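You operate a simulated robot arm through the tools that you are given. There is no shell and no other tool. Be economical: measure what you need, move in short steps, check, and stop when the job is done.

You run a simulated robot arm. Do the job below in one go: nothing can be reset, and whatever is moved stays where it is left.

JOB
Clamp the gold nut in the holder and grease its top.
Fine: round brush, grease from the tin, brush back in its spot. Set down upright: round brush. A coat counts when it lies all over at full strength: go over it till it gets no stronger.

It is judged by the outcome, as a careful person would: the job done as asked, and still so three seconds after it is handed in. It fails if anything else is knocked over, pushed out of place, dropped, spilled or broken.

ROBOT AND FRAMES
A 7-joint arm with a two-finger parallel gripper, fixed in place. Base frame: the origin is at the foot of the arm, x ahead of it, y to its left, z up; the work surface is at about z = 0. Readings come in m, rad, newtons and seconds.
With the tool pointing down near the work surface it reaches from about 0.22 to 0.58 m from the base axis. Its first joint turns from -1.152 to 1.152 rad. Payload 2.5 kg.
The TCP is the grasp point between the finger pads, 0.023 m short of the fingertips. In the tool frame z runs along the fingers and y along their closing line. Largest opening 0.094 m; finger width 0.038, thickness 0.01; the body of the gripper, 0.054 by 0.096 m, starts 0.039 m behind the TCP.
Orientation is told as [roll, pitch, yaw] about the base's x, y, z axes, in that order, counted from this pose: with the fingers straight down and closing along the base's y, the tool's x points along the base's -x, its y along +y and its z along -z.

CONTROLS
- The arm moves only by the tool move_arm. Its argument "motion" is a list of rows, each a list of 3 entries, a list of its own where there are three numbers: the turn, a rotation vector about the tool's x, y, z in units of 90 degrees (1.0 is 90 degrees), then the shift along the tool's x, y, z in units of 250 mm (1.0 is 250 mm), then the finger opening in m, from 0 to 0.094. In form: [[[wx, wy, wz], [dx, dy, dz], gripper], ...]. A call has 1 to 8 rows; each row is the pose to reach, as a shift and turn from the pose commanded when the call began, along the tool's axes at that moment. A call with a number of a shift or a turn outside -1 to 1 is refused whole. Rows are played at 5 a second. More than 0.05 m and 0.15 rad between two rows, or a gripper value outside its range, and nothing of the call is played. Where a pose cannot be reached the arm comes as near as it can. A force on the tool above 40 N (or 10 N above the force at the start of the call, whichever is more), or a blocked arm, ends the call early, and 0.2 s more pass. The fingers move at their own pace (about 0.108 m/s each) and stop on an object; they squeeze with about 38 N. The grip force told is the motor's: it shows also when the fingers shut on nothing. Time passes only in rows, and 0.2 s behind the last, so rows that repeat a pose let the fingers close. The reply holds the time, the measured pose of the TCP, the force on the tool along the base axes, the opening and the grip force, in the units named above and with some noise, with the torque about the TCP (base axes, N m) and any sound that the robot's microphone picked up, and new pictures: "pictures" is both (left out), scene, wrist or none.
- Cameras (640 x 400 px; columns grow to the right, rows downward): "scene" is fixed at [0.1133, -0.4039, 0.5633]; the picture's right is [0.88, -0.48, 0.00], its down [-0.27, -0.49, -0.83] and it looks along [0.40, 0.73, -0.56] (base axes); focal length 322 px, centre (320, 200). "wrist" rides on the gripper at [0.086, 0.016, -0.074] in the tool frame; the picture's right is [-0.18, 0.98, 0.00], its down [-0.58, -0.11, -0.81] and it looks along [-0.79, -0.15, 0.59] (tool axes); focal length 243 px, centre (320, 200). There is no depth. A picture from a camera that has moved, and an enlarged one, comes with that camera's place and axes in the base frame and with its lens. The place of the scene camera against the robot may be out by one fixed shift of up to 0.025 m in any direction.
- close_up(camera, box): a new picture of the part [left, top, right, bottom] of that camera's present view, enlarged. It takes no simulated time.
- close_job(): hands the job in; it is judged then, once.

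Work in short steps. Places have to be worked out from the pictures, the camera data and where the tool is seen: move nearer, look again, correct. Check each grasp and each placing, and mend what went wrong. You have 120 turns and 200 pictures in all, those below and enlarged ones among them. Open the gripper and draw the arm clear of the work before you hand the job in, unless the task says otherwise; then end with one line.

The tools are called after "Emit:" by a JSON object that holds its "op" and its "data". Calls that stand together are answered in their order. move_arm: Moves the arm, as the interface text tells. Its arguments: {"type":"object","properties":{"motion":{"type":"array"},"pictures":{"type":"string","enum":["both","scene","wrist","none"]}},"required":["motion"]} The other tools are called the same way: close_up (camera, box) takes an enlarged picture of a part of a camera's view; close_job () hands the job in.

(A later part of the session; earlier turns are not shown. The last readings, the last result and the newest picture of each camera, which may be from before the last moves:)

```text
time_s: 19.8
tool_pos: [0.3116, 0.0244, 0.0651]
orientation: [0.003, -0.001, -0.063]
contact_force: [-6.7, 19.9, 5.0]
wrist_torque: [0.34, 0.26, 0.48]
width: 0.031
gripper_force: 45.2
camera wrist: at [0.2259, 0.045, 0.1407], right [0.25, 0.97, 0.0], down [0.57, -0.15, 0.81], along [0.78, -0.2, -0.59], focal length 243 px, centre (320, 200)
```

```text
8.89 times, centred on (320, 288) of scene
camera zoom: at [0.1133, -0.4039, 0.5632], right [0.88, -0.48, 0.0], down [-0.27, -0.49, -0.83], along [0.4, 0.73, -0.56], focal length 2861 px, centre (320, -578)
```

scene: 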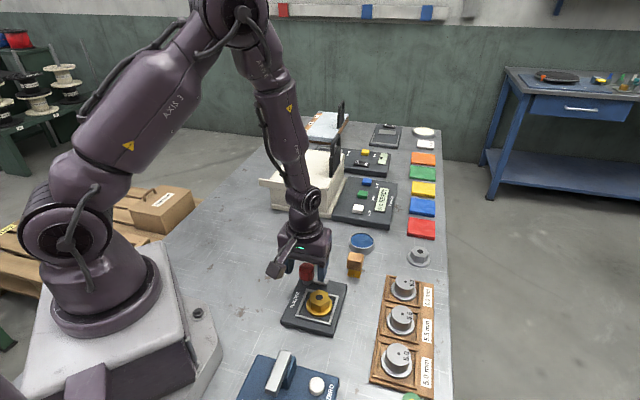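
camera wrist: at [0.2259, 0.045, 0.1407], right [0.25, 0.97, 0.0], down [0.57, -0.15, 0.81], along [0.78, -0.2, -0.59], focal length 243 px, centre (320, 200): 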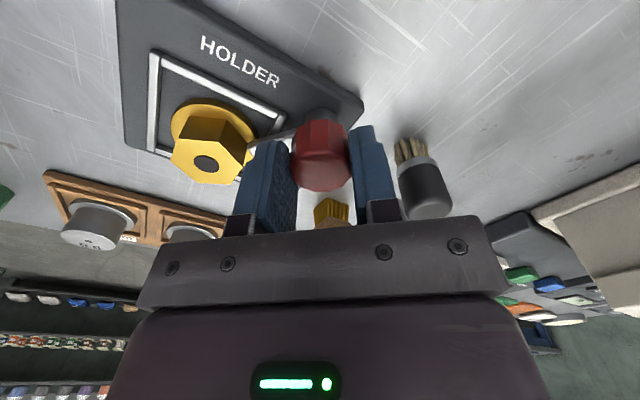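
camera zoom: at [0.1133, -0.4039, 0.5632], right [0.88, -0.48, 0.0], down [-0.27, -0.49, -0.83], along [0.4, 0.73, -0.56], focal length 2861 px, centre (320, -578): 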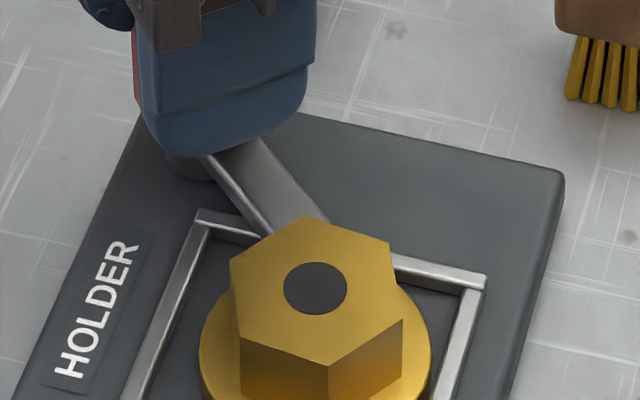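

The bar hasn't moved further (same place in both scene views) and torque has risen to 0.48 N m, so it may be at its stop or the grip may be slipping. I'll relieve the side force by shifting 2 mm in y and try a little more to tell which.

Emit:
{"op": "move_arm", "data": {"motion": [[[0, 0, 0], [0, 0.01, 0], 0.02], [[0, 0, 0.05], [0, 0.01, 0], 0.02], [[0, 0, 0.1], [0, 0.01, 0], 0.02], [[0, 0, 0.1], [0, 0.01, 0], 0.02]], "pictures": "wrist"}}

Emit:
{"op": "close_up", "data": {"camera": "scene", "box": [295, 265, 345, 310]}}

```text
time_s: 20.8
tool_pos: [0.312, 0.0257, 0.0644]
orientation: [0.002, -0.002, -0.223]
contact_force: [0.9, 7.9, -0.3]
wrist_torque: [0.2, -0.05, 0.46]
width: 0.031
gripper_force: 45.1
camera wrist: at [0.231, 0.0591, 0.1406], right [0.4, 0.92, 0.0], down [0.54, -0.23, 0.81], along [0.74, -0.32, -0.59], focal length 243 px, centre (320, 200)
```

wrist: 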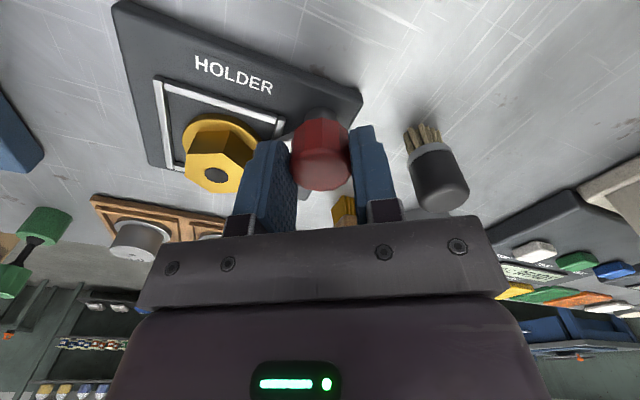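

```text
8.89 times, centred on (320, 288) of scene
camera zoom: at [0.1133, -0.4039, 0.5632], right [0.88, -0.48, 0.0], down [-0.27, -0.49, -0.83], along [0.4, 0.73, -0.56], focal length 2861 px, centre (320, -578)
```

zoom: 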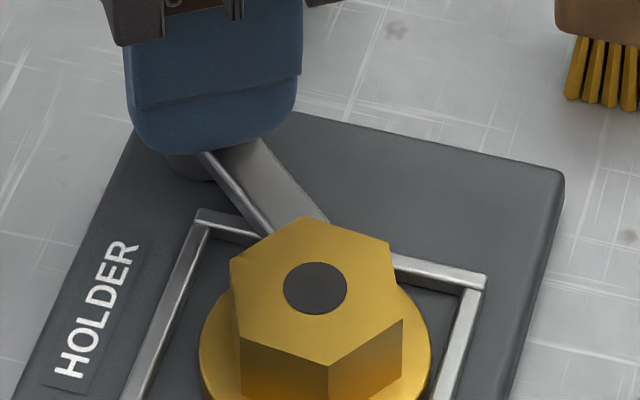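

The bar has stopped firmly with its tip over the flange and the fingers slip on the knob, so the clamp is at its end. I'll release, rise and inspect.

Emit:
{"op": "move_arm", "data": {"motion": [[[0, 0, 0], [0, 0, 0], 0.05], [[0, 0, 0], [0, 0, 0], 0.05], [[0, 0, 0], [0, 0, -0.06], 0.05], [[0, 0, 0], [0, 0, -0.18], 0.05], [[0, 0, 0], [0, 0, -0.34], 0.06], [[0, 0, 0], [0.08, 0, -0.44], 0.06], [[0, 0, 0], [0.16, 0, -0.44], 0.06]], "pictures": "both"}}

Emit:
{"op": "close_up", "data": {"camera": "scene", "box": [275, 245, 355, 325]}}

Emit:
{"op": "close_up", "data": {"camera": "wrist", "box": [180, 0, 460, 200]}}

```text
time_s: 22.4
tool_pos: [0.2719, 0.0332, 0.1742]
orientation: [0.0, 0.0, -0.221]
contact_force: [0.6, 0.2, 0.6]
wrist_torque: [-0.02, 0.0, 0.01]
width: 0.0599
gripper_force: 0.1
camera wrist: at [0.1913, 0.0676, 0.2497], right [0.4, 0.92, 0.0], down [0.54, -0.23, 0.81], along [0.74, -0.32, -0.59], focal length 243 px, centre (320, 200)
```

scene: 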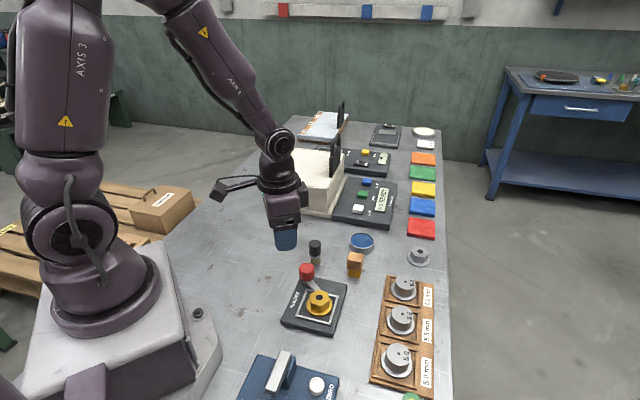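
wrist: 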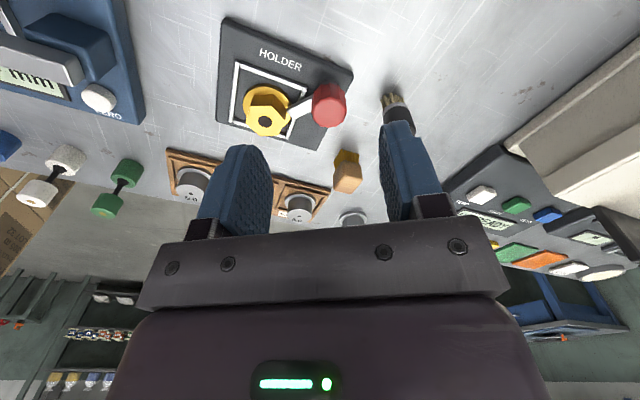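

```text
5.00 times, centred on (315, 285) of scene
camera zoom: at [0.1133, -0.4039, 0.5633], right [0.88, -0.48, 0.0], down [-0.27, -0.49, -0.83], along [0.4, 0.73, -0.56], focal length 1609 px, centre (345, -225)
```

zoom: 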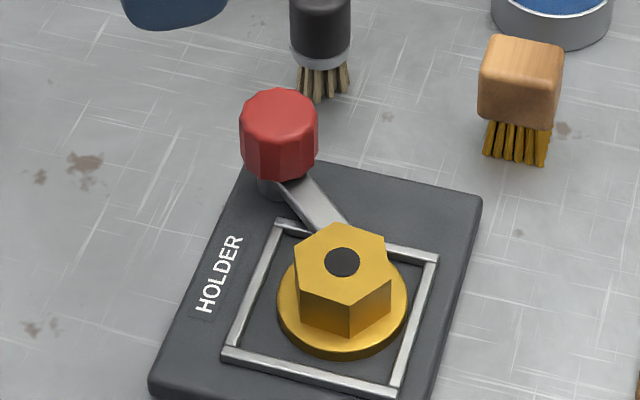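

```text
2.00 times, centred on (320, 100) of wrist
camera zoom: at [0.1913, 0.0676, 0.2497], right [0.4, 0.92, 0.0], down [0.54, -0.23, 0.81], along [0.74, -0.32, -0.59], focal length 485 px, centre (320, 400)
```

zoom: 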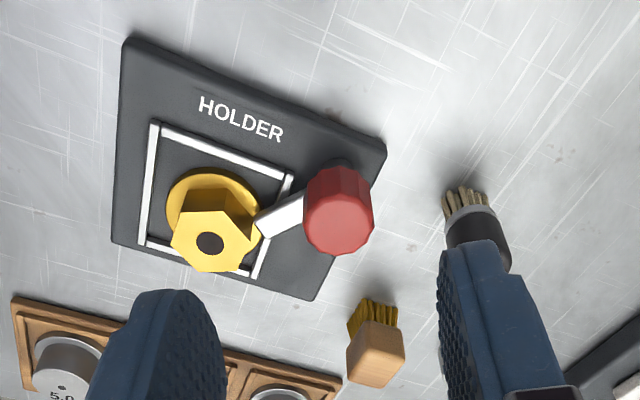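

The clamp bar lies on the flange pointing at the nut, everything else undisturbed. Next is the round brush, near (0.364, 0.080) and about 0.058 m tall; I'll hover over it.

Emit:
{"op": "move_arm", "data": {"motion": [[[0, 0, -0.047], [-0.106, 0.088, 0], 0.07], [[0, 0, -0.094], [-0.212, 0.175, 0.05], 0.07], [[0, 0, -0.141], [-0.318, 0.263, 0.136], 0.07], [[0, 0, -0.141], [-0.318, 0.263, 0.136], 0.07]], "pictures": "wrist"}}

Emit:
{"op": "close_up", "data": {"camera": "wrist", "box": [240, 30, 400, 150]}}

```text
time_s: 23.4
tool_pos: [0.3635, 0.0809, 0.1409]
orientation: [-0.001, 0.0, -0.001]
contact_force: [-0.6, -0.4, 0.0]
wrist_torque: [-0.01, 0.0, 0.02]
width: 0.07
gripper_force: 0.1
camera wrist: at [0.2775, 0.0959, 0.2178], right [0.18, 0.98, 0.0], down [0.58, -0.11, 0.81], along [0.79, -0.15, -0.59], focal length 243 px, centre (320, 200)
```

wrist: 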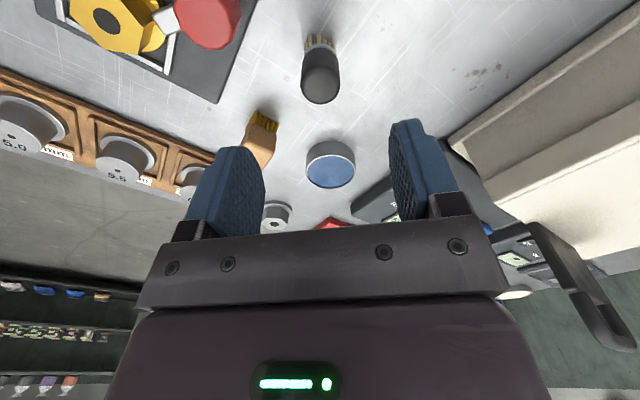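

```text
3.33 times, centred on (320, 90) of wrist
camera zoom: at [0.2775, 0.0959, 0.2178], right [0.18, 0.98, 0.0], down [0.58, -0.11, 0.81], along [0.79, -0.15, -0.59], focal length 809 px, centre (320, 567)
```

zoom: 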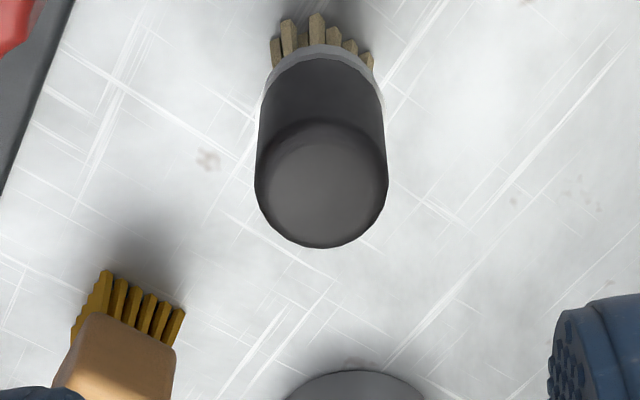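

The brush top appears right at the tool axis. I'll descend so the tips reach about z 0.032 and then grip the handle.

Emit:
{"op": "move_arm", "data": {"motion": [[[0, 0, 0], [0, 0, 0.12], 0.07], [[0, 0, 0], [0, 0, 0.24], 0.07], [[0, 0, 0], [0, 0, 0.344], 0.06], [[0, 0, 0], [0, 0, 0.344], 0.05]], "pictures": "wrist"}}

Emit:
{"op": "move_arm", "data": {"motion": [[[0, 0, 0], [0, 0, 0], 0.015], [[0, 0, 0], [0, 0, 0], 0.015], [[0, 0, 0], [0, 0, 0], 0.015]], "pictures": "wrist"}}

```text
time_s: 24.4
tool_pos: [0.3634, 0.0805, 0.0548]
orientation: [0.0, 0.001, 0.0]
contact_force: [0.1, 0.7, 0.0]
wrist_torque: [0.0, 0.02, 0.0]
width: 0.05
gripper_force: 0.0
camera wrist: at [0.2769, 0.0958, 0.1313], right [0.18, 0.98, 0.0], down [0.58, -0.11, 0.81], along [0.79, -0.15, -0.59], focal length 243 px, centre (320, 200)
```

wrist: 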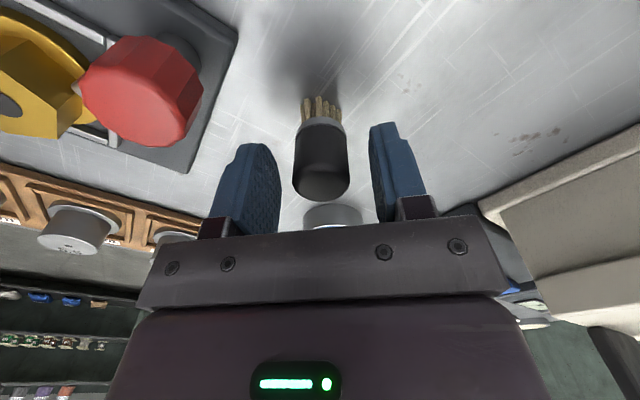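

```text
time_s: 25.2
tool_pos: [0.3643, 0.0807, 0.0546]
orientation: [0.001, 0.001, 0.001]
contact_force: [-0.5, 0.4, 0.0]
wrist_torque: [0.02, -0.01, -0.01]
width: 0.0266
gripper_force: 38.5
camera wrist: at [0.2768, 0.0958, 0.1315], right [0.18, 0.98, 0.0], down [0.58, -0.11, 0.81], along [0.79, -0.15, -0.59], focal length 243 px, centre (320, 200)
```

wrist: 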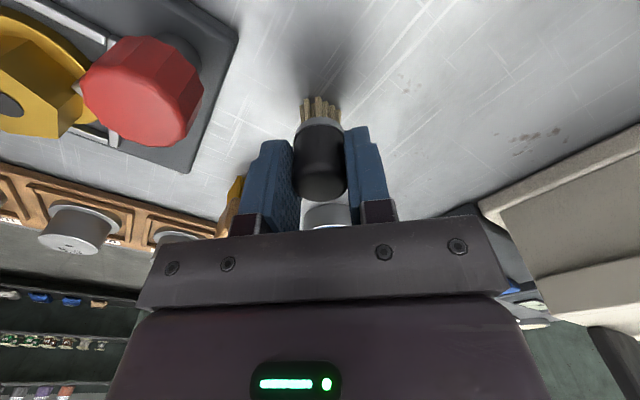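

The brush is gripped (0.0266 m). Before dipping I'll check the two round containers to see which holds grease.

Emit:
{"op": "close_up", "data": {"camera": "scene", "box": [365, 110, 445, 160]}}

Emit:
{"op": "close_up", "data": {"camera": "scene", "box": [330, 215, 400, 260]}}

```text
8.00 times, centred on (405, 135) of scene
camera zoom: at [0.1133, -0.4039, 0.5633], right [0.88, -0.48, 0.0], down [-0.27, -0.49, -0.83], along [0.4, 0.73, -0.56], focal length 2575 px, centre (-360, 720)
```

zoom: 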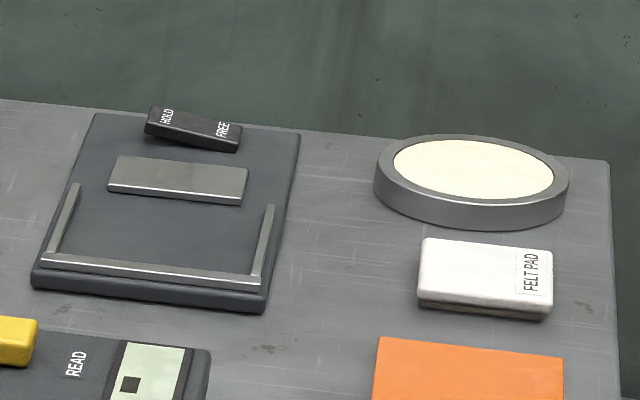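

```text
8.89 times, centred on (365, 238) of scene
camera zoom: at [0.1133, -0.4039, 0.5633], right [0.88, -0.48, 0.0], down [-0.27, -0.49, -0.83], along [0.4, 0.73, -0.56], focal length 2861 px, centre (-80, -133)
```

zoom: 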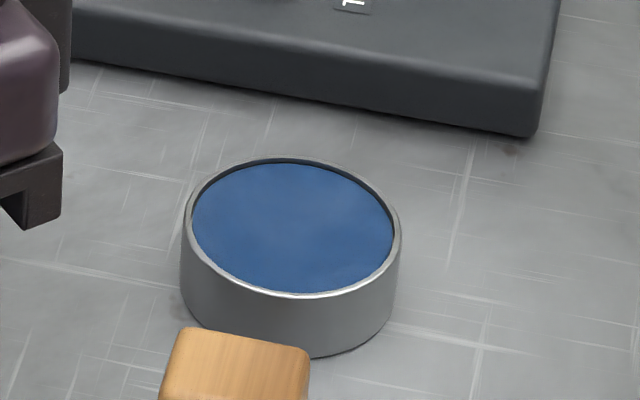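

The blue tin is next to the brushes while the cream one goes with the felt pad, so blue is the grease. I'll lift the brush and hover short of the tin to measure it.

Emit:
{"op": "move_arm", "data": {"motion": [[[0, 0, 0], [0, 0, -0.12], 0.015], [[0, 0, 0], [0, 0, -0.28], 0.015], [[0, 0, 0], [-0.1, -0.01, -0.38], 0.015], [[0, 0, 0], [-0.24, -0.02, -0.38], 0.015], [[0, 0, 0], [-0.384, -0.032, -0.38], 0.015], [[0, 0, 0], [-0.384, -0.032, -0.38], 0.015]], "pictures": "wrist"}}

Emit:
{"op": "close_up", "data": {"camera": "wrist", "box": [220, 20, 420, 200]}}

```text
time_s: 26.6
tool_pos: [0.4632, 0.0734, 0.1496]
orientation: [0.0, 0.0, 0.001]
contact_force: [-0.7, 0.8, -0.3]
wrist_torque: [0.0, -0.01, -0.03]
width: 0.0267
gripper_force: 37.6
camera wrist: at [0.3754, 0.0883, 0.2265], right [0.18, 0.98, 0.0], down [0.58, -0.11, 0.81], along [0.79, -0.15, -0.59], focal length 243 px, centre (320, 200)
```

wrist: 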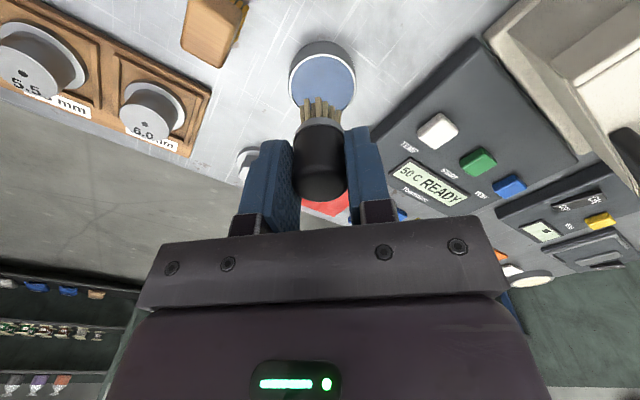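

```text
2.22 times, centred on (320, 110) of wrist
camera zoom: at [0.3754, 0.0883, 0.2265], right [0.18, 0.98, 0.0], down [0.58, -0.11, 0.81], along [0.79, -0.15, -0.59], focal length 539 px, centre (320, 400)
```

zoom: 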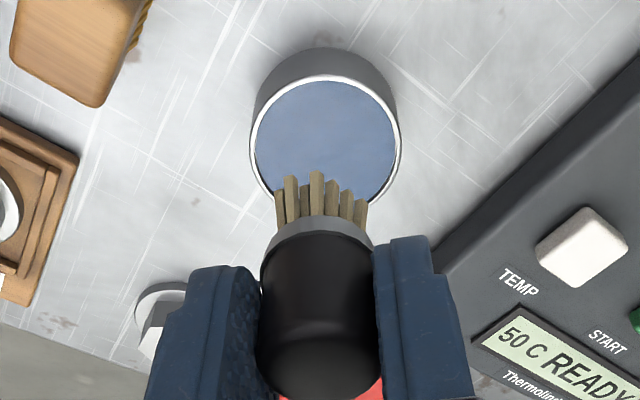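

The tin's centre is about (0.484, 0.070), rim radius about 0.029. I'll move over it and lower until the bristles are just above the grease.

Emit:
{"op": "move_arm", "data": {"motion": [[[0, 0, 0], [-0.083, -0.0136, 0], 0.015], [[0, 0, 0], [-0.083, -0.0136, 0.14], 0.015], [[0, 0, 0], [-0.083, -0.0136, 0.26], 0.015], [[0, 0, 0], [-0.083, -0.0136, 0.26], 0.015]], "pictures": "wrist"}}

Emit:
{"op": "close_up", "data": {"camera": "wrist", "box": [220, 40, 420, 200]}}

Emit:
{"op": "close_up", "data": {"camera": "scene", "box": [330, 195, 400, 260]}}

```text
time_s: 27.6
tool_pos: [0.4824, 0.0702, 0.0832]
orientation: [0.001, -0.001, 0.0]
contact_force: [0.4, -0.2, 0.2]
wrist_torque: [-0.01, -0.02, 0.03]
width: 0.0265
gripper_force: 38.3
camera wrist: at [0.3957, 0.0849, 0.1602], right [0.18, 0.98, 0.0], down [0.58, -0.11, 0.81], along [0.79, -0.15, -0.59], focal length 243 px, centre (320, 200)
```

wrist: 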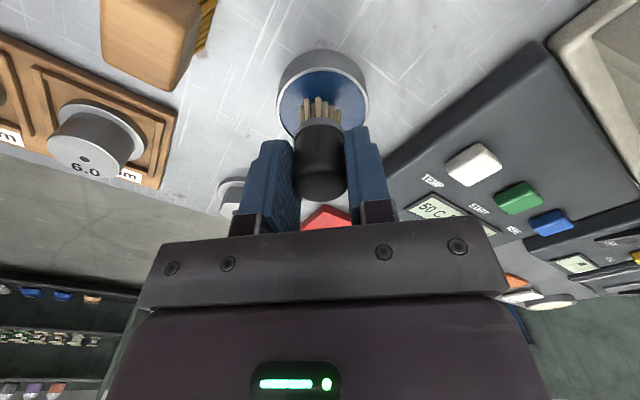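

```text
2.50 times, centred on (320, 120) of wrist
camera zoom: at [0.3957, 0.0849, 0.1602], right [0.18, 0.98, 0.0], down [0.58, -0.11, 0.81], along [0.79, -0.15, -0.59], focal length 606 px, centre (320, 400)
```

zoom: 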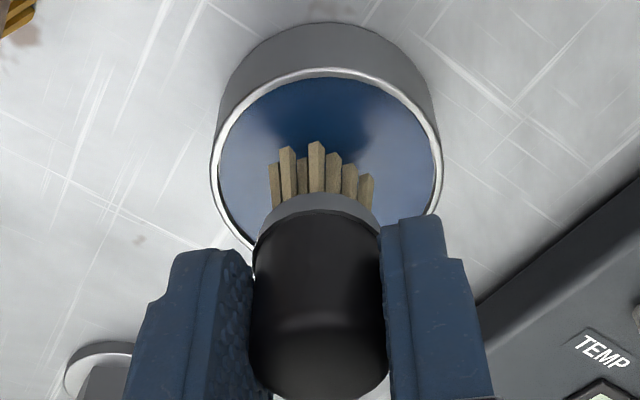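

```text
6.15 times, centred on (365, 228) of scene
camera zoom: at [0.1133, -0.4039, 0.5633], right [0.88, -0.48, 0.0], down [-0.27, -0.49, -0.83], along [0.4, 0.73, -0.56], focal length 1980 px, centre (43, 31)
```

zoom: 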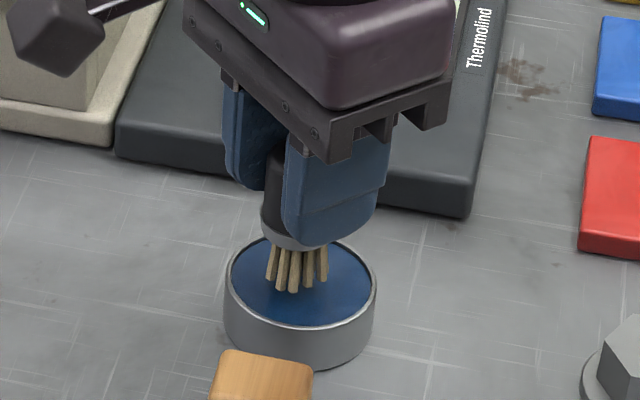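

The bristles are centred over the grease. I'll dip in small steps while watching the force.

Emit:
{"op": "move_arm", "data": {"motion": [[[0, 0, 0], [0, 0, 0.02], 0.015], [[0, 0, 0], [0, 0, 0.036], 0.015], [[0, 0, 0], [0, 0, 0.036], 0.015]], "pictures": "none"}}

Emit:
{"op": "close_up", "data": {"camera": "scene", "box": [330, 195, 400, 260]}}

```text
time_s: 28.4
tool_pos: [0.4812, 0.0707, 0.0773]
orientation: [0.0, -0.005, 0.0]
contact_force: [-9.3, 0.1, 27.7]
wrist_torque: [-0.01, 0.47, -0.03]
width: 0.0265
gripper_force: 37.8
```

```text
6.15 times, centred on (365, 228) of scene
camera zoom: at [0.1132, -0.4039, 0.5633], right [0.88, -0.48, 0.0], down [-0.27, -0.49, -0.83], along [0.4, 0.73, -0.56], focal length 1980 px, centre (43, 31)
```

zoom: 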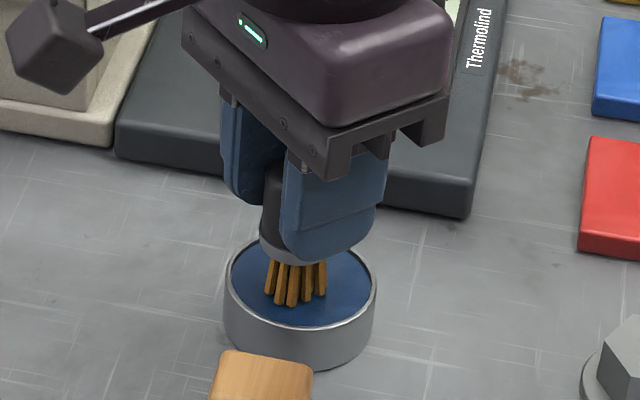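

The bristles changed colour on touching the grease, so they're loaded. I'll lift away and check that the brush sits straight in the grip.

Emit:
{"op": "move_arm", "data": {"motion": [[[0, 0, 0], [0, 0, -0.03], 0.015], [[0, 0, 0], [0, 0, -0.12], 0.015], [[0, 0, 0], [0, 0, -0.27], 0.015], [[0, 0, 0], [0, 0, -0.32], 0.015]], "pictures": "wrist"}}

Emit:
{"op": "close_up", "data": {"camera": "wrist", "box": [220, 40, 420, 220]}}

Emit:
{"op": "close_up", "data": {"camera": "scene", "box": [320, 170, 410, 260]}}

```text
time_s: 29.4
tool_pos: [0.482, 0.0714, 0.156]
orientation: [0.002, -0.001, -0.001]
contact_force: [0.4, 0.6, -0.7]
wrist_torque: [-0.02, -0.02, -0.03]
width: 0.0266
gripper_force: 38.0
camera wrist: at [0.3947, 0.0847, 0.2319], right [0.18, 0.98, 0.0], down [0.58, -0.11, 0.81], along [0.79, -0.15, -0.59], focal length 243 px, centre (320, 200)
```

wrist: 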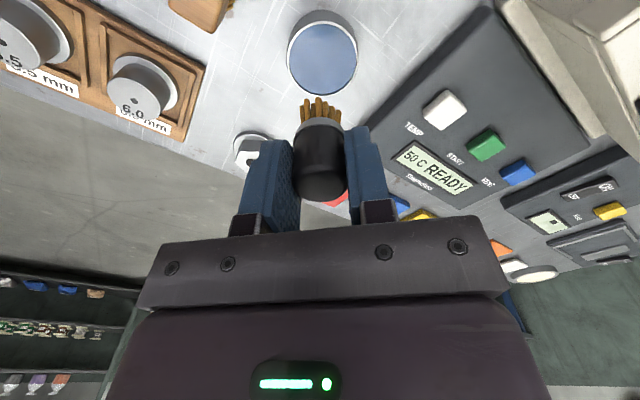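

```text
2.22 times, centred on (320, 130) of wrist
camera zoom: at [0.3947, 0.0847, 0.2319], right [0.18, 0.98, 0.0], down [0.58, -0.11, 0.81], along [0.79, -0.15, -0.59], focal length 539 px, centre (320, 356)
```

zoom: 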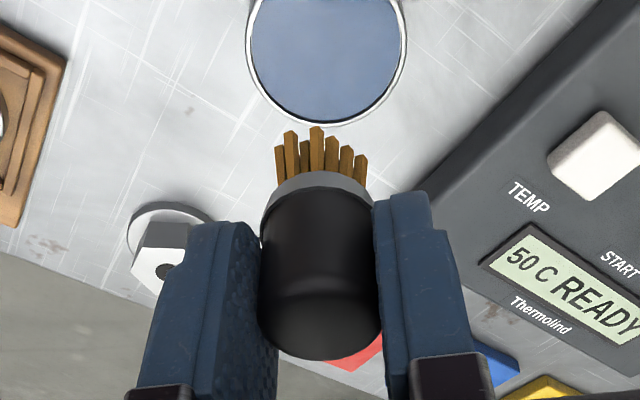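

```text
4.44 times, centred on (365, 215) of scene
camera zoom: at [0.1133, -0.4039, 0.5633], right [0.88, -0.48, 0.0], down [-0.27, -0.49, -0.83], along [0.4, 0.73, -0.56], focal length 1430 px, centre (120, 133)
```

zoom: 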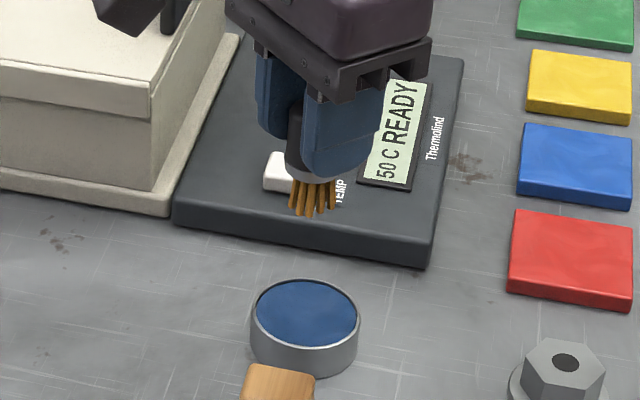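

The brush is loaded and upright. The nut's top centre is at about (0.308, -0.0437, 0.041); I'll carry the brush above it.

Emit:
{"op": "move_arm", "data": {"motion": [[[0, 0, 0], [0.139, -0.092, 0], 0.015], [[0, 0, 0], [0.278, -0.184, 0], 0.015], [[0, 0, 0], [0.417, -0.275, 0], 0.015], [[0, 0, 0], [0.556, -0.367, 0], 0.015], [[0, 0, 0], [0.696, -0.459, 0.08], 0.015], [[0, 0, 0], [0.696, -0.459, 0.18], 0.015], [[0, 0, 0], [0.696, -0.459, 0.18], 0.015]], "pictures": "wrist"}}

Emit:
{"op": "close_up", "data": {"camera": "wrist", "box": [220, 40, 420, 220]}}

Emit:
{"op": "close_up", "data": {"camera": "scene", "box": [275, 235, 365, 325]}}

```text
time_s: 31.0
tool_pos: [0.3065, -0.0471, 0.1076]
orientation: [-0.001, 0.0, 0.001]
contact_force: [0.4, -0.6, 0.5]
wrist_torque: [0.01, -0.01, -0.01]
width: 0.0267
gripper_force: 37.8
camera wrist: at [0.2201, -0.0316, 0.1845], right [0.18, 0.98, 0.0], down [0.58, -0.11, 0.81], along [0.79, -0.15, -0.59], focal length 243 px, centre (320, 200)
```

wrist: 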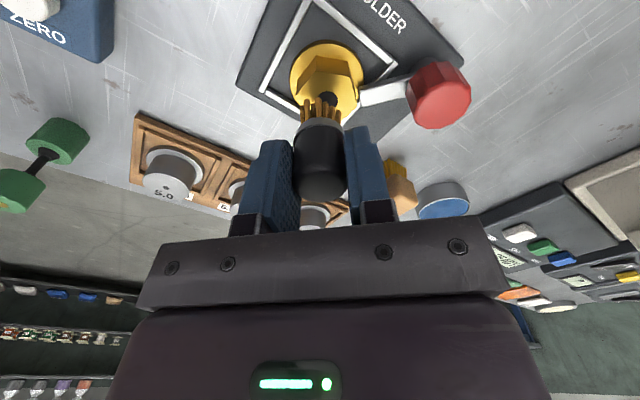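

```text
2.22 times, centred on (320, 130) of wrist
camera zoom: at [0.2201, -0.0316, 0.1845], right [0.18, 0.98, 0.0], down [0.58, -0.11, 0.81], along [0.79, -0.15, -0.59], focal length 539 px, centre (320, 356)
```

zoom: 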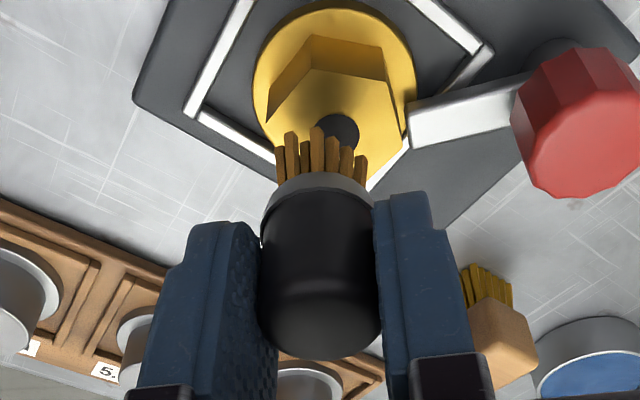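

```text
4.44 times, centred on (320, 280) of scene
camera zoom: at [0.1133, -0.4039, 0.5633], right [0.88, -0.48, 0.0], down [-0.27, -0.49, -0.83], along [0.4, 0.73, -0.56], focal length 1430 px, centre (320, -156)
```

zoom: 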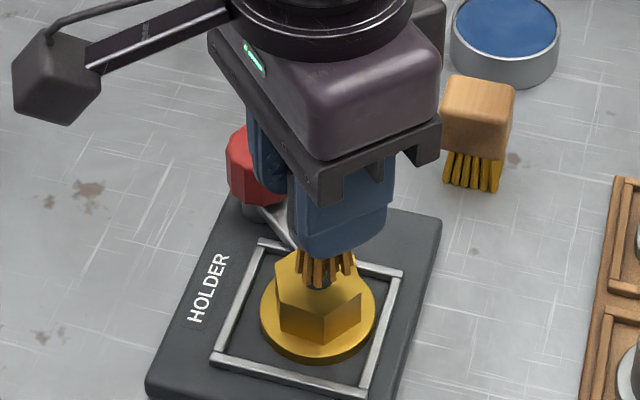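

The nut hole is about 5 mm to +y of the brush. I'll centre and lower to near contact.

Emit:
{"op": "move_arm", "data": {"motion": [[[0, 0, 0], [0, 0.02, 0.02], 0.015], [[0, 0, 0], [0, 0.02, 0.04], 0.015], [[0, 0, 0], [0, 0.02, 0.04], 0.015]], "pictures": "wrist"}}

Emit:
{"op": "close_up", "data": {"camera": "wrist", "box": [250, 60, 390, 200]}}

Emit:
{"op": "close_up", "data": {"camera": "scene", "box": [295, 265, 345, 315]}}

```text
time_s: 31.8
tool_pos: [0.3074, -0.0407, 0.1004]
orientation: [-0.001, 0.0, -0.002]
contact_force: [-0.7, -0.5, 0.5]
wrist_torque: [0.0, -0.02, -0.03]
width: 0.0266
gripper_force: 38.1
camera wrist: at [0.2207, -0.0261, 0.1753], right [0.18, 0.98, 0.0], down [0.58, -0.11, 0.81], along [0.79, -0.15, -0.59], focal length 243 px, centre (320, 200)
```

wrist: 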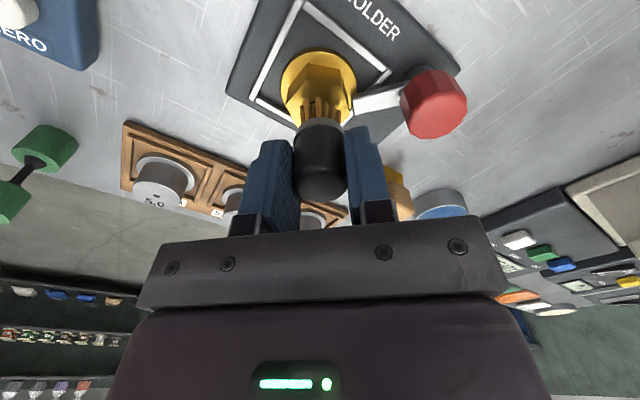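

```text
2.86 times, centred on (320, 130) of wrist
camera zoom: at [0.2207, -0.0261, 0.1753], right [0.18, 0.98, 0.0], down [0.58, -0.11, 0.81], along [0.79, -0.15, -0.59], focal length 693 px, centre (320, 400)
```

zoom: 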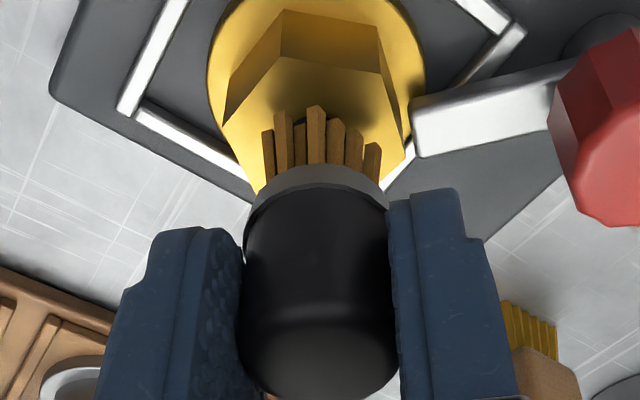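

```text
8.00 times, centred on (320, 290) of scene
camera zoom: at [0.1133, -0.4039, 0.5633], right [0.88, -0.48, 0.0], down [-0.27, -0.49, -0.83], along [0.4, 0.73, -0.56], focal length 2575 px, centre (320, -520)
```

zoom: 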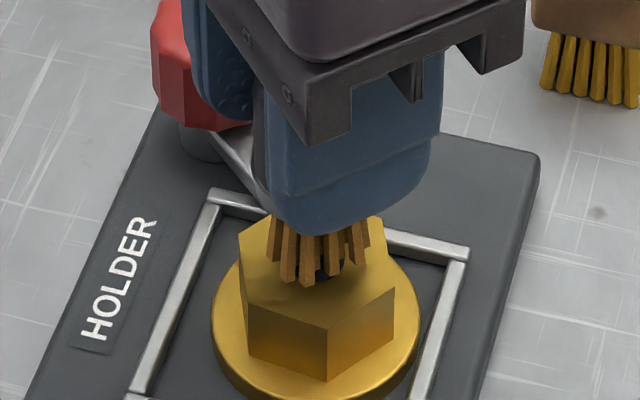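

Emit:
{"op": "move_arm", "data": {"motion": [[[0, 0, 0], [0, 0, 0.012], 0.015], [[0, 0, 0], [0, 0, 0.016], 0.015], [[0, 0, 0], [0, 0, 0.016], 0.015]], "pictures": "none"}}

```text
time_s: 32.6
tool_pos: [0.3064, -0.0403, 0.0961]
orientation: [0.0, 0.001, 0.0]
contact_force: [1.0, 0.0, -0.8]
wrist_torque: [0.04, -0.02, 0.0]
width: 0.0267
gripper_force: 38.0
```

There's no contact yet at 0.096, so I'll go 1 mm at a time.

Emit:
{"op": "move_arm", "data": {"motion": [[[0, 0, 0], [0, 0, 0.004], 0.015], [[0, 0, 0], [0, 0, 0.006], 0.015], [[0, 0, 0], [0, 0, 0.006], 0.015]], "pictures": "none"}}

```text
time_s: 33.4
tool_pos: [0.3075, -0.0402, 0.0941]
orientation: [0.0, 0.0, -0.001]
contact_force: [-0.7, 0.4, -0.4]
wrist_torque: [-0.01, -0.02, 0.04]
width: 0.0266
gripper_force: 38.1
```

Emit:
{"op": "move_arm", "data": {"motion": [[[0, 0, 0], [0, 0, 0.004], 0.015], [[0, 0, 0], [0, 0, 0.006], 0.015], [[0, 0, 0], [0, 0, 0.006], 0.015]], "pictures": "none"}}

Emit:
{"op": "close_up", "data": {"camera": "scene", "box": [295, 265, 345, 315]}}

```text
time_s: 34.2
tool_pos: [0.3074, -0.0404, 0.0933]
orientation: [0.001, 0.0, 0.001]
contact_force: [-5.8, 0.6, 25.0]
wrist_torque: [0.03, 0.31, 0.01]
width: 0.0265
gripper_force: 37.7
```

```text
8.00 times, centred on (320, 290) of scene
camera zoom: at [0.1132, -0.4039, 0.5633], right [0.88, -0.48, 0.0], down [-0.27, -0.49, -0.83], along [0.4, 0.73, -0.56], focal length 2575 px, centre (320, -520)
```

zoom: 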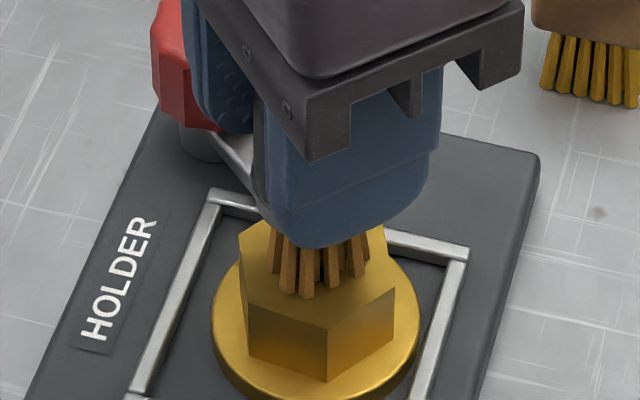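

The bristles touch the nut at TCP z of about 0.094. I'll ease off 1 mm to a light press and sweep a circle of 10 mm radius over the top.

Emit:
{"op": "move_arm", "data": {"motion": [[[0, 0, 0], [0.02, -0.008, -0.004], 0.015], [[0, 0, 0], [0.04, -0.008, -0.004], 0.015], [[0, 0, 0], [0.028, 0.02, -0.004], 0.015], [[0, 0, 0], [0, 0.032, -0.004], 0.015], [[0, 0, 0], [-0.028, 0.02, -0.004], 0.015], [[0, 0, 0], [-0.04, -0.008, -0.004], 0.015], [[0, 0, 0], [-0.028, -0.036, -0.004], 0.015], [[0, 0, 0], [0, -0.048, -0.004], 0.015]], "pictures": "none"}}

Emit:
{"op": "close_up", "data": {"camera": "scene", "box": [295, 265, 345, 315]}}

```text
time_s: 36.0
tool_pos: [0.3074, -0.052, 0.0954]
orientation: [-0.001, 0.0, -0.001]
contact_force: [0.4, 0.6, -0.2]
wrist_torque: [-0.04, 0.04, -0.01]
width: 0.0263
gripper_force: 38.2
```

```text
8.00 times, centred on (320, 290) of scene
camera zoom: at [0.1133, -0.4039, 0.5633], right [0.88, -0.48, 0.0], down [-0.27, -0.49, -0.83], along [0.4, 0.73, -0.56], focal length 2575 px, centre (320, -520)
```

zoom: 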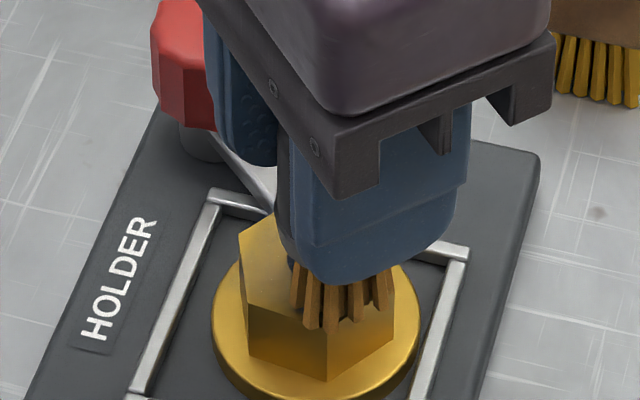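

At this height the brush was just off the surface. I'll go back to centre with 0.6 mm less lift.

Emit:
{"op": "move_arm", "data": {"motion": [[[0, 0, 0], [0, 0.02, 0.0], 0.015], [[0, 0, 0], [0, 0.04, 0.0024], 0.015], [[0, 0, 0], [0, 0.04, 0.0024], 0.015]], "pictures": "none"}}

```text
time_s: 36.8
tool_pos: [0.3074, -0.0423, 0.0949]
orientation: [-0.001, 0.0, -0.001]
contact_force: [-0.7, -0.4, -0.5]
wrist_torque: [0.0, 0.05, 0.0]
width: 0.0265
gripper_force: 38.1
```

Emit:
{"op": "move_arm", "data": {"motion": [[[0, 0, 0], [0, 0, 0.0016], 0.015], [[0, 0, 0], [0, 0, 0.0016], 0.015]], "pictures": "none"}}

```text
time_s: 37.4
tool_pos: [0.3077, -0.0425, 0.0945]
orientation: [-0.001, 0.0, 0.0]
contact_force: [-3.2, 0.7, 8.2]
wrist_torque: [0.02, 0.15, 0.02]
width: 0.0264
gripper_force: 37.9
```

Now 8 N, a good pressure. I'll sweep the circle at this height.

Emit:
{"op": "move_arm", "data": {"motion": [[[0, 0, 0], [0.02, 0, 0.001], 0.015], [[0, 0, 0], [0.04, 0, 0.001], 0.015], [[0, 0, 0], [0.028, 0.028, 0.001], 0.015], [[0, 0, 0], [0, 0.04, 0.001], 0.015], [[0, 0, 0], [-0.028, 0.028, 0.001], 0.015], [[0, 0, 0], [-0.04, 0, 0.001], 0.015], [[0, 0, 0], [-0.028, -0.028, 0.001], 0.015], [[0, 0, 0], [0, -0.04, 0.001], 0.015]], "pictures": "none"}}

Emit:
{"op": "close_up", "data": {"camera": "scene", "box": [295, 265, 345, 315]}}

```text
time_s: 39.2
tool_pos: [0.3064, -0.0523, 0.0939]
orientation: [0.001, 0.0, -0.002]
contact_force: [2.5, -0.1, 6.0]
wrist_torque: [0.0, -0.23, 0.0]
width: 0.0267
gripper_force: 38.4
```

```text
8.00 times, centred on (320, 290) of scene
camera zoom: at [0.1133, -0.4039, 0.5633], right [0.88, -0.48, 0.0], down [-0.27, -0.49, -0.83], along [0.4, 0.73, -0.56], focal length 2575 px, centre (320, -520)
```

zoom: 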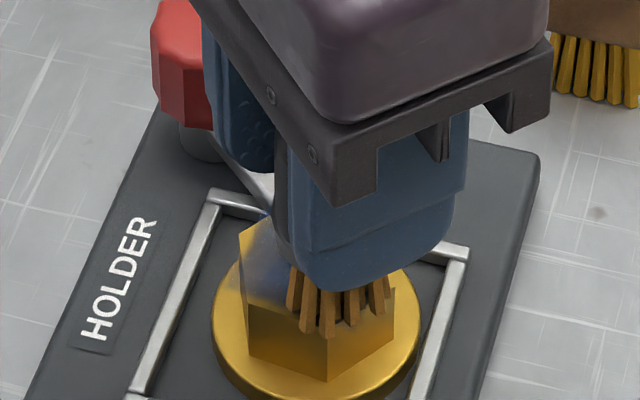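

Blue grease is appearing on the top. I'll do another circle.

Emit:
{"op": "move_arm", "data": {"motion": [[[0, 0, 0], [0.03, 0.01, 0], 0.015], [[0, 0, 0], [0.044, 0.04, 0], 0.015], [[0, 0, 0], [0.03, 0.07, 0], 0.015], [[0, 0, 0], [0, 0.084, 0], 0.015], [[0, 0, 0], [-0.03, 0.07, 0], 0.015], [[0, 0, 0], [-0.044, 0.04, 0], 0.015], [[0, 0, 0], [-0.03, 0.01, 0], 0.015], [[0, 0, 0], [0, 0.04, 0], 0.015]], "pictures": "none"}}

Emit:
{"op": "move_arm", "data": {"motion": [[[0, 0, 0], [0, 0, -0.02], 0.015], [[0, 0, 0], [0.06, 0, -0.14], 0.015], [[0, 0, 0], [0.14, 0, -0.2], 0.015], [[0, 0, 0], [0.2, 0, -0.2], 0.015]], "pictures": "wrist"}}

Emit:
{"op": "close_up", "data": {"camera": "wrist", "box": [240, 30, 420, 170]}}

Emit:
{"op": "close_up", "data": {"camera": "scene", "box": [295, 265, 345, 315]}}

```text
time_s: 41.0
tool_pos: [0.3083, -0.0435, 0.094]
orientation: [-0.001, -0.001, -0.001]
contact_force: [1.0, -0.5, 3.6]
wrist_torque: [-0.05, -0.13, -0.01]
width: 0.0268
gripper_force: 37.8
```

```text
time_s: 42.0
tool_pos: [0.257, -0.0425, 0.1427]
orientation: [-0.001, 0.001, -0.002]
contact_force: [0.8, 0.2, -0.3]
wrist_torque: [-0.01, -0.01, 0.01]
width: 0.0266
gripper_force: 37.8
camera wrist: at [0.1697, -0.0273, 0.2187], right [0.18, 0.98, 0.0], down [0.58, -0.11, 0.81], along [0.79, -0.15, -0.59], focal length 243 px, centre (320, 200)
```

wrist: 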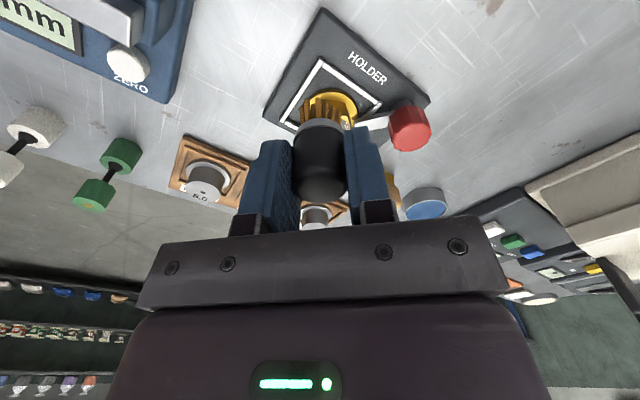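

```text
2.86 times, centred on (330, 100) of wrist
camera zoom: at [0.1697, -0.0273, 0.2187], right [0.18, 0.98, 0.0], down [0.58, -0.11, 0.81], along [0.79, -0.15, -0.59], focal length 693 px, centre (291, 486)
```

zoom: 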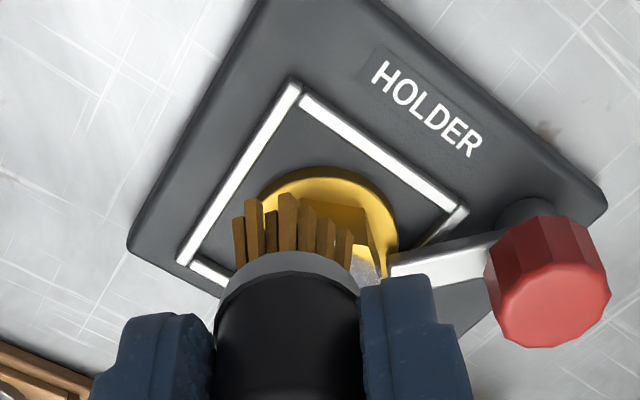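

```text
8.00 times, centred on (320, 290) of scene
camera zoom: at [0.1133, -0.4039, 0.5633], right [0.88, -0.48, 0.0], down [-0.27, -0.49, -0.83], along [0.4, 0.73, -0.56], focal length 2575 px, centre (320, -520)
```

zoom: 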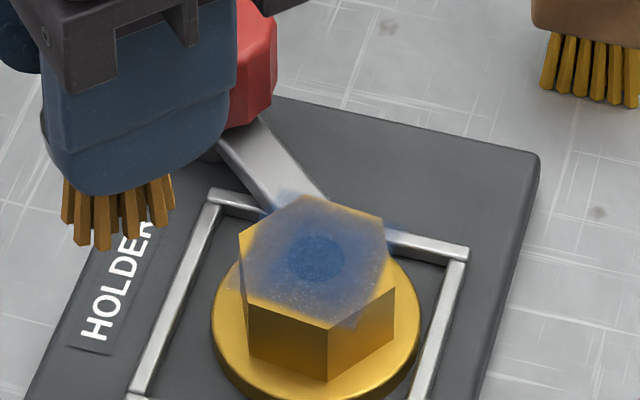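

The coat is forming, but it's offset from the hex and weak on the side facing the scene camera (-y). I'll go on, with the stroke centre shifted about 4 mm that way.

Emit:
{"op": "move_arm", "data": {"motion": [[[0, 0, 0], [-0.1, -0.007, 0.06], 0.015], [[0, 0, 0], [-0.192, -0.014, 0.1], 0.015], [[0, 0, 0], [-0.192, -0.014, 0.19], 0.015], [[0, 0, 0], [-0.192, -0.014, 0.2], 0.015], [[0, 0, 0], [-0.17, -0.014, 0.2], 0.015], [[0, 0, 0], [-0.148, -0.014, 0.2], 0.015], [[0, 0, 0], [-0.161, -0.045, 0.2], 0.015], [[0, 0, 0], [-0.192, -0.058, 0.2], 0.015]], "pictures": "none"}}

Emit:
{"op": "move_arm", "data": {"motion": [[[0, 0, 0], [-0.031, 0.013, 0], 0.015], [[0, 0, 0], [-0.044, 0.044, 0], 0.015], [[0, 0, 0], [-0.031, 0.075, 0], 0.015], [[0, 0, 0], [0, 0.088, 0], 0.015], [[0, 0, 0], [0.031, 0.075, 0], 0.015], [[0, 0, 0], [0.044, 0.044, 0], 0.015], [[0, 0, 0], [0.031, 0.013, 0], 0.015], [[0, 0, 0], [0, 0, 0], 0.015]], "pictures": "none"}}

Emit:
{"op": "move_arm", "data": {"motion": [[[0, 0, 0], [-0.031, 0.013, 0], 0.015], [[0, 0, 0], [-0.044, 0.044, 0], 0.015], [[0, 0, 0], [-0.031, 0.075, 0], 0.015], [[0, 0, 0], [0, 0.088, 0], 0.015], [[0, 0, 0], [0.031, 0.075, 0], 0.015], [[0, 0, 0], [0.044, 0.044, 0], 0.015], [[0, 0, 0], [0.031, 0.013, 0], 0.015], [[0, 0, 0], [0, 0.044, 0], 0.015]], "pictures": "none"}}

Emit:
{"op": "move_arm", "data": {"motion": [[[0, 0, 0], [0, 0, -0.02], 0.015], [[0, 0, 0], [0.06, 0, -0.14], 0.015], [[0, 0, 0], [0.14, 0, -0.2], 0.015], [[0, 0, 0], [0.2, 0, -0.2], 0.015]], "pictures": "none"}}

Emit:
{"op": "close_up", "data": {"camera": "scene", "box": [295, 265, 345, 315]}}

```text
time_s: 43.8
tool_pos: [0.305, -0.0587, 0.094]
orientation: [0.001, 0.001, -0.001]
contact_force: [-4.0, 2.2, 15.6]
wrist_torque: [0.14, 0.18, 0.03]
width: 0.0264
gripper_force: 38.6
```

```text
time_s: 45.6
tool_pos: [0.3057, -0.0575, 0.0928]
orientation: [0.0, 0.001, 0.0]
contact_force: [-0.8, 0.1, 0.7]
wrist_torque: [0.02, 0.01, -0.05]
width: 0.0268
gripper_force: 37.9
```

```text
time_s: 47.4
tool_pos: [0.3057, -0.0462, 0.0927]
orientation: [0.001, -0.001, -0.003]
contact_force: [-0.6, 0.5, 1.0]
wrist_torque: [-0.02, 0.02, 0.0]
width: 0.0268
gripper_force: 37.7
```

```text
time_s: 48.4
tool_pos: [0.2552, -0.0449, 0.1425]
orientation: [0.0, 0.001, -0.002]
contact_force: [0.5, 0.2, -0.7]
wrist_torque: [-0.01, -0.03, 0.04]
width: 0.0267
gripper_force: 37.7
```

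```text
8.00 times, centred on (320, 290) of scene
camera zoom: at [0.1133, -0.4039, 0.5633], right [0.88, -0.48, 0.0], down [-0.27, -0.49, -0.83], along [0.4, 0.73, -0.56], focal length 2575 px, centre (320, -520)
```

zoom: 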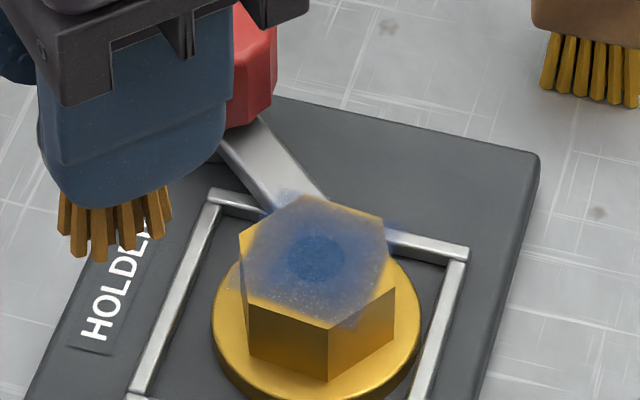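

The coat didn't change this time: the pressing force had gone (the brush slid up a little in the grip) and the brush may be spent. I'll reload from the tin.

Emit:
{"op": "move_arm", "data": {"motion": [[[0, 0, 0], [-0.153, 0.077, 0], 0.015], [[0, 0, 0], [-0.305, 0.153, 0], 0.015], [[0, 0, 0], [-0.458, 0.23, 0], 0.015], [[0, 0, 0], [-0.61, 0.307, 0], 0.015], [[0, 0, 0], [-0.763, 0.383, 0], 0.015], [[0, 0, 0], [-0.915, 0.46, 0], 0.015], [[0, 0, 0], [-0.915, 0.46, 0.12], 0.015], [[0, 0, 0], [-0.915, 0.46, 0.22], 0.015]], "pictures": "wrist"}}

Emit:
{"op": "close_up", "data": {"camera": "wrist", "box": [220, 40, 420, 200]}}

```text
time_s: 50.2
tool_pos: [0.482, 0.0684, 0.0881]
orientation: [-0.001, 0.0, 0.0]
contact_force: [0.8, 0.0, -0.1]
wrist_torque: [-0.02, 0.01, 0.03]
width: 0.0269
gripper_force: 38.1
camera wrist: at [0.3962, 0.0837, 0.1644], right [0.18, 0.98, 0.0], down [0.58, -0.11, 0.81], along [0.79, -0.15, -0.59], focal length 243 px, centre (320, 200)
```

wrist: 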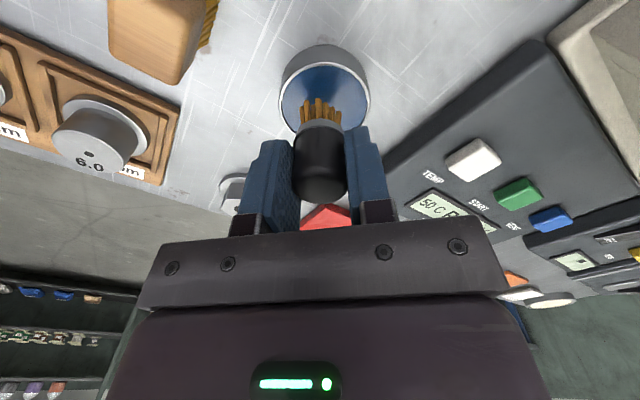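

```text
2.50 times, centred on (320, 120) of wrist
camera zoom: at [0.3962, 0.0837, 0.1644], right [0.18, 0.98, 0.0], down [0.58, -0.11, 0.81], along [0.79, -0.15, -0.59], focal length 606 px, centre (320, 400)
```

zoom: 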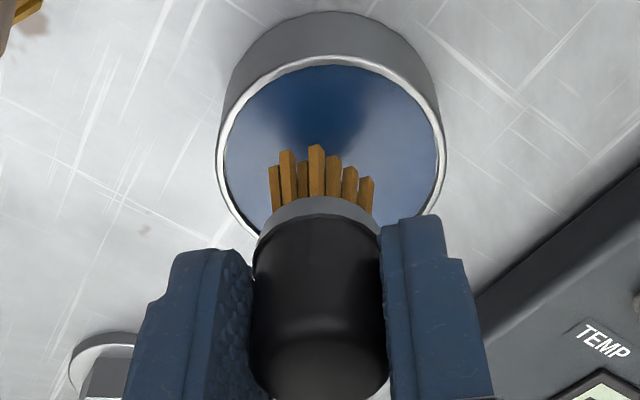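

The brush is centred over the tin again. I'll lower it in small steps to light contact.

Emit:
{"op": "move_arm", "data": {"motion": [[[0, 0, 0], [0, 0, 0.02], 0.015], [[0, 0, 0], [0, 0, 0.036], 0.015], [[0, 0, 0], [0, 0, 0.042], 0.015], [[0, 0, 0], [0, 0, 0.042], 0.015]], "pictures": "none"}}

```text
time_s: 51.2
tool_pos: [0.4825, 0.0688, 0.0774]
orientation: [0.0, -0.001, 0.0]
contact_force: [0.2, 0.2, 0.2]
wrist_torque: [0.0, 0.01, 0.02]
width: 0.0263
gripper_force: 37.8
```

Emit:
{"op": "move_arm", "data": {"motion": [[[0, 0, 0], [0, 0, 0.004], 0.015], [[0, 0, 0], [0, 0, 0.006], 0.015], [[0, 0, 0], [0, 0, 0.006], 0.015]], "pictures": "none"}}

Emit:
{"op": "close_up", "data": {"camera": "scene", "box": [330, 195, 400, 260]}}

```text
time_s: 52.0
tool_pos: [0.4833, 0.0697, 0.0768]
orientation: [0.0, 0.001, -0.001]
contact_force: [-2.3, 0.1, 5.9]
wrist_torque: [-0.01, 0.0, 0.0]
width: 0.0266
gripper_force: 37.8
```

```text
6.15 times, centred on (365, 228) of scene
camera zoom: at [0.1133, -0.4039, 0.5633], right [0.88, -0.48, 0.0], down [-0.27, -0.49, -0.83], along [0.4, 0.73, -0.56], focal length 1980 px, centre (43, 31)
```

zoom: 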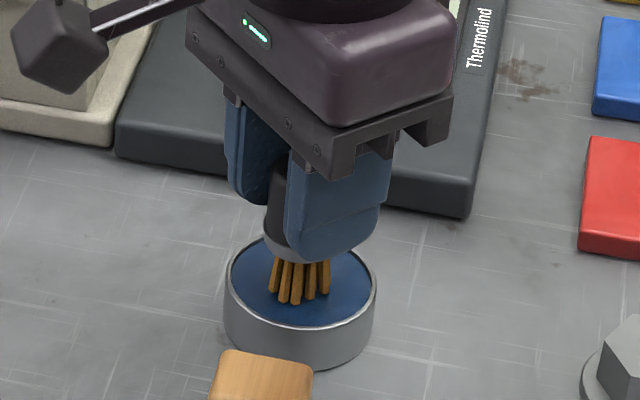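

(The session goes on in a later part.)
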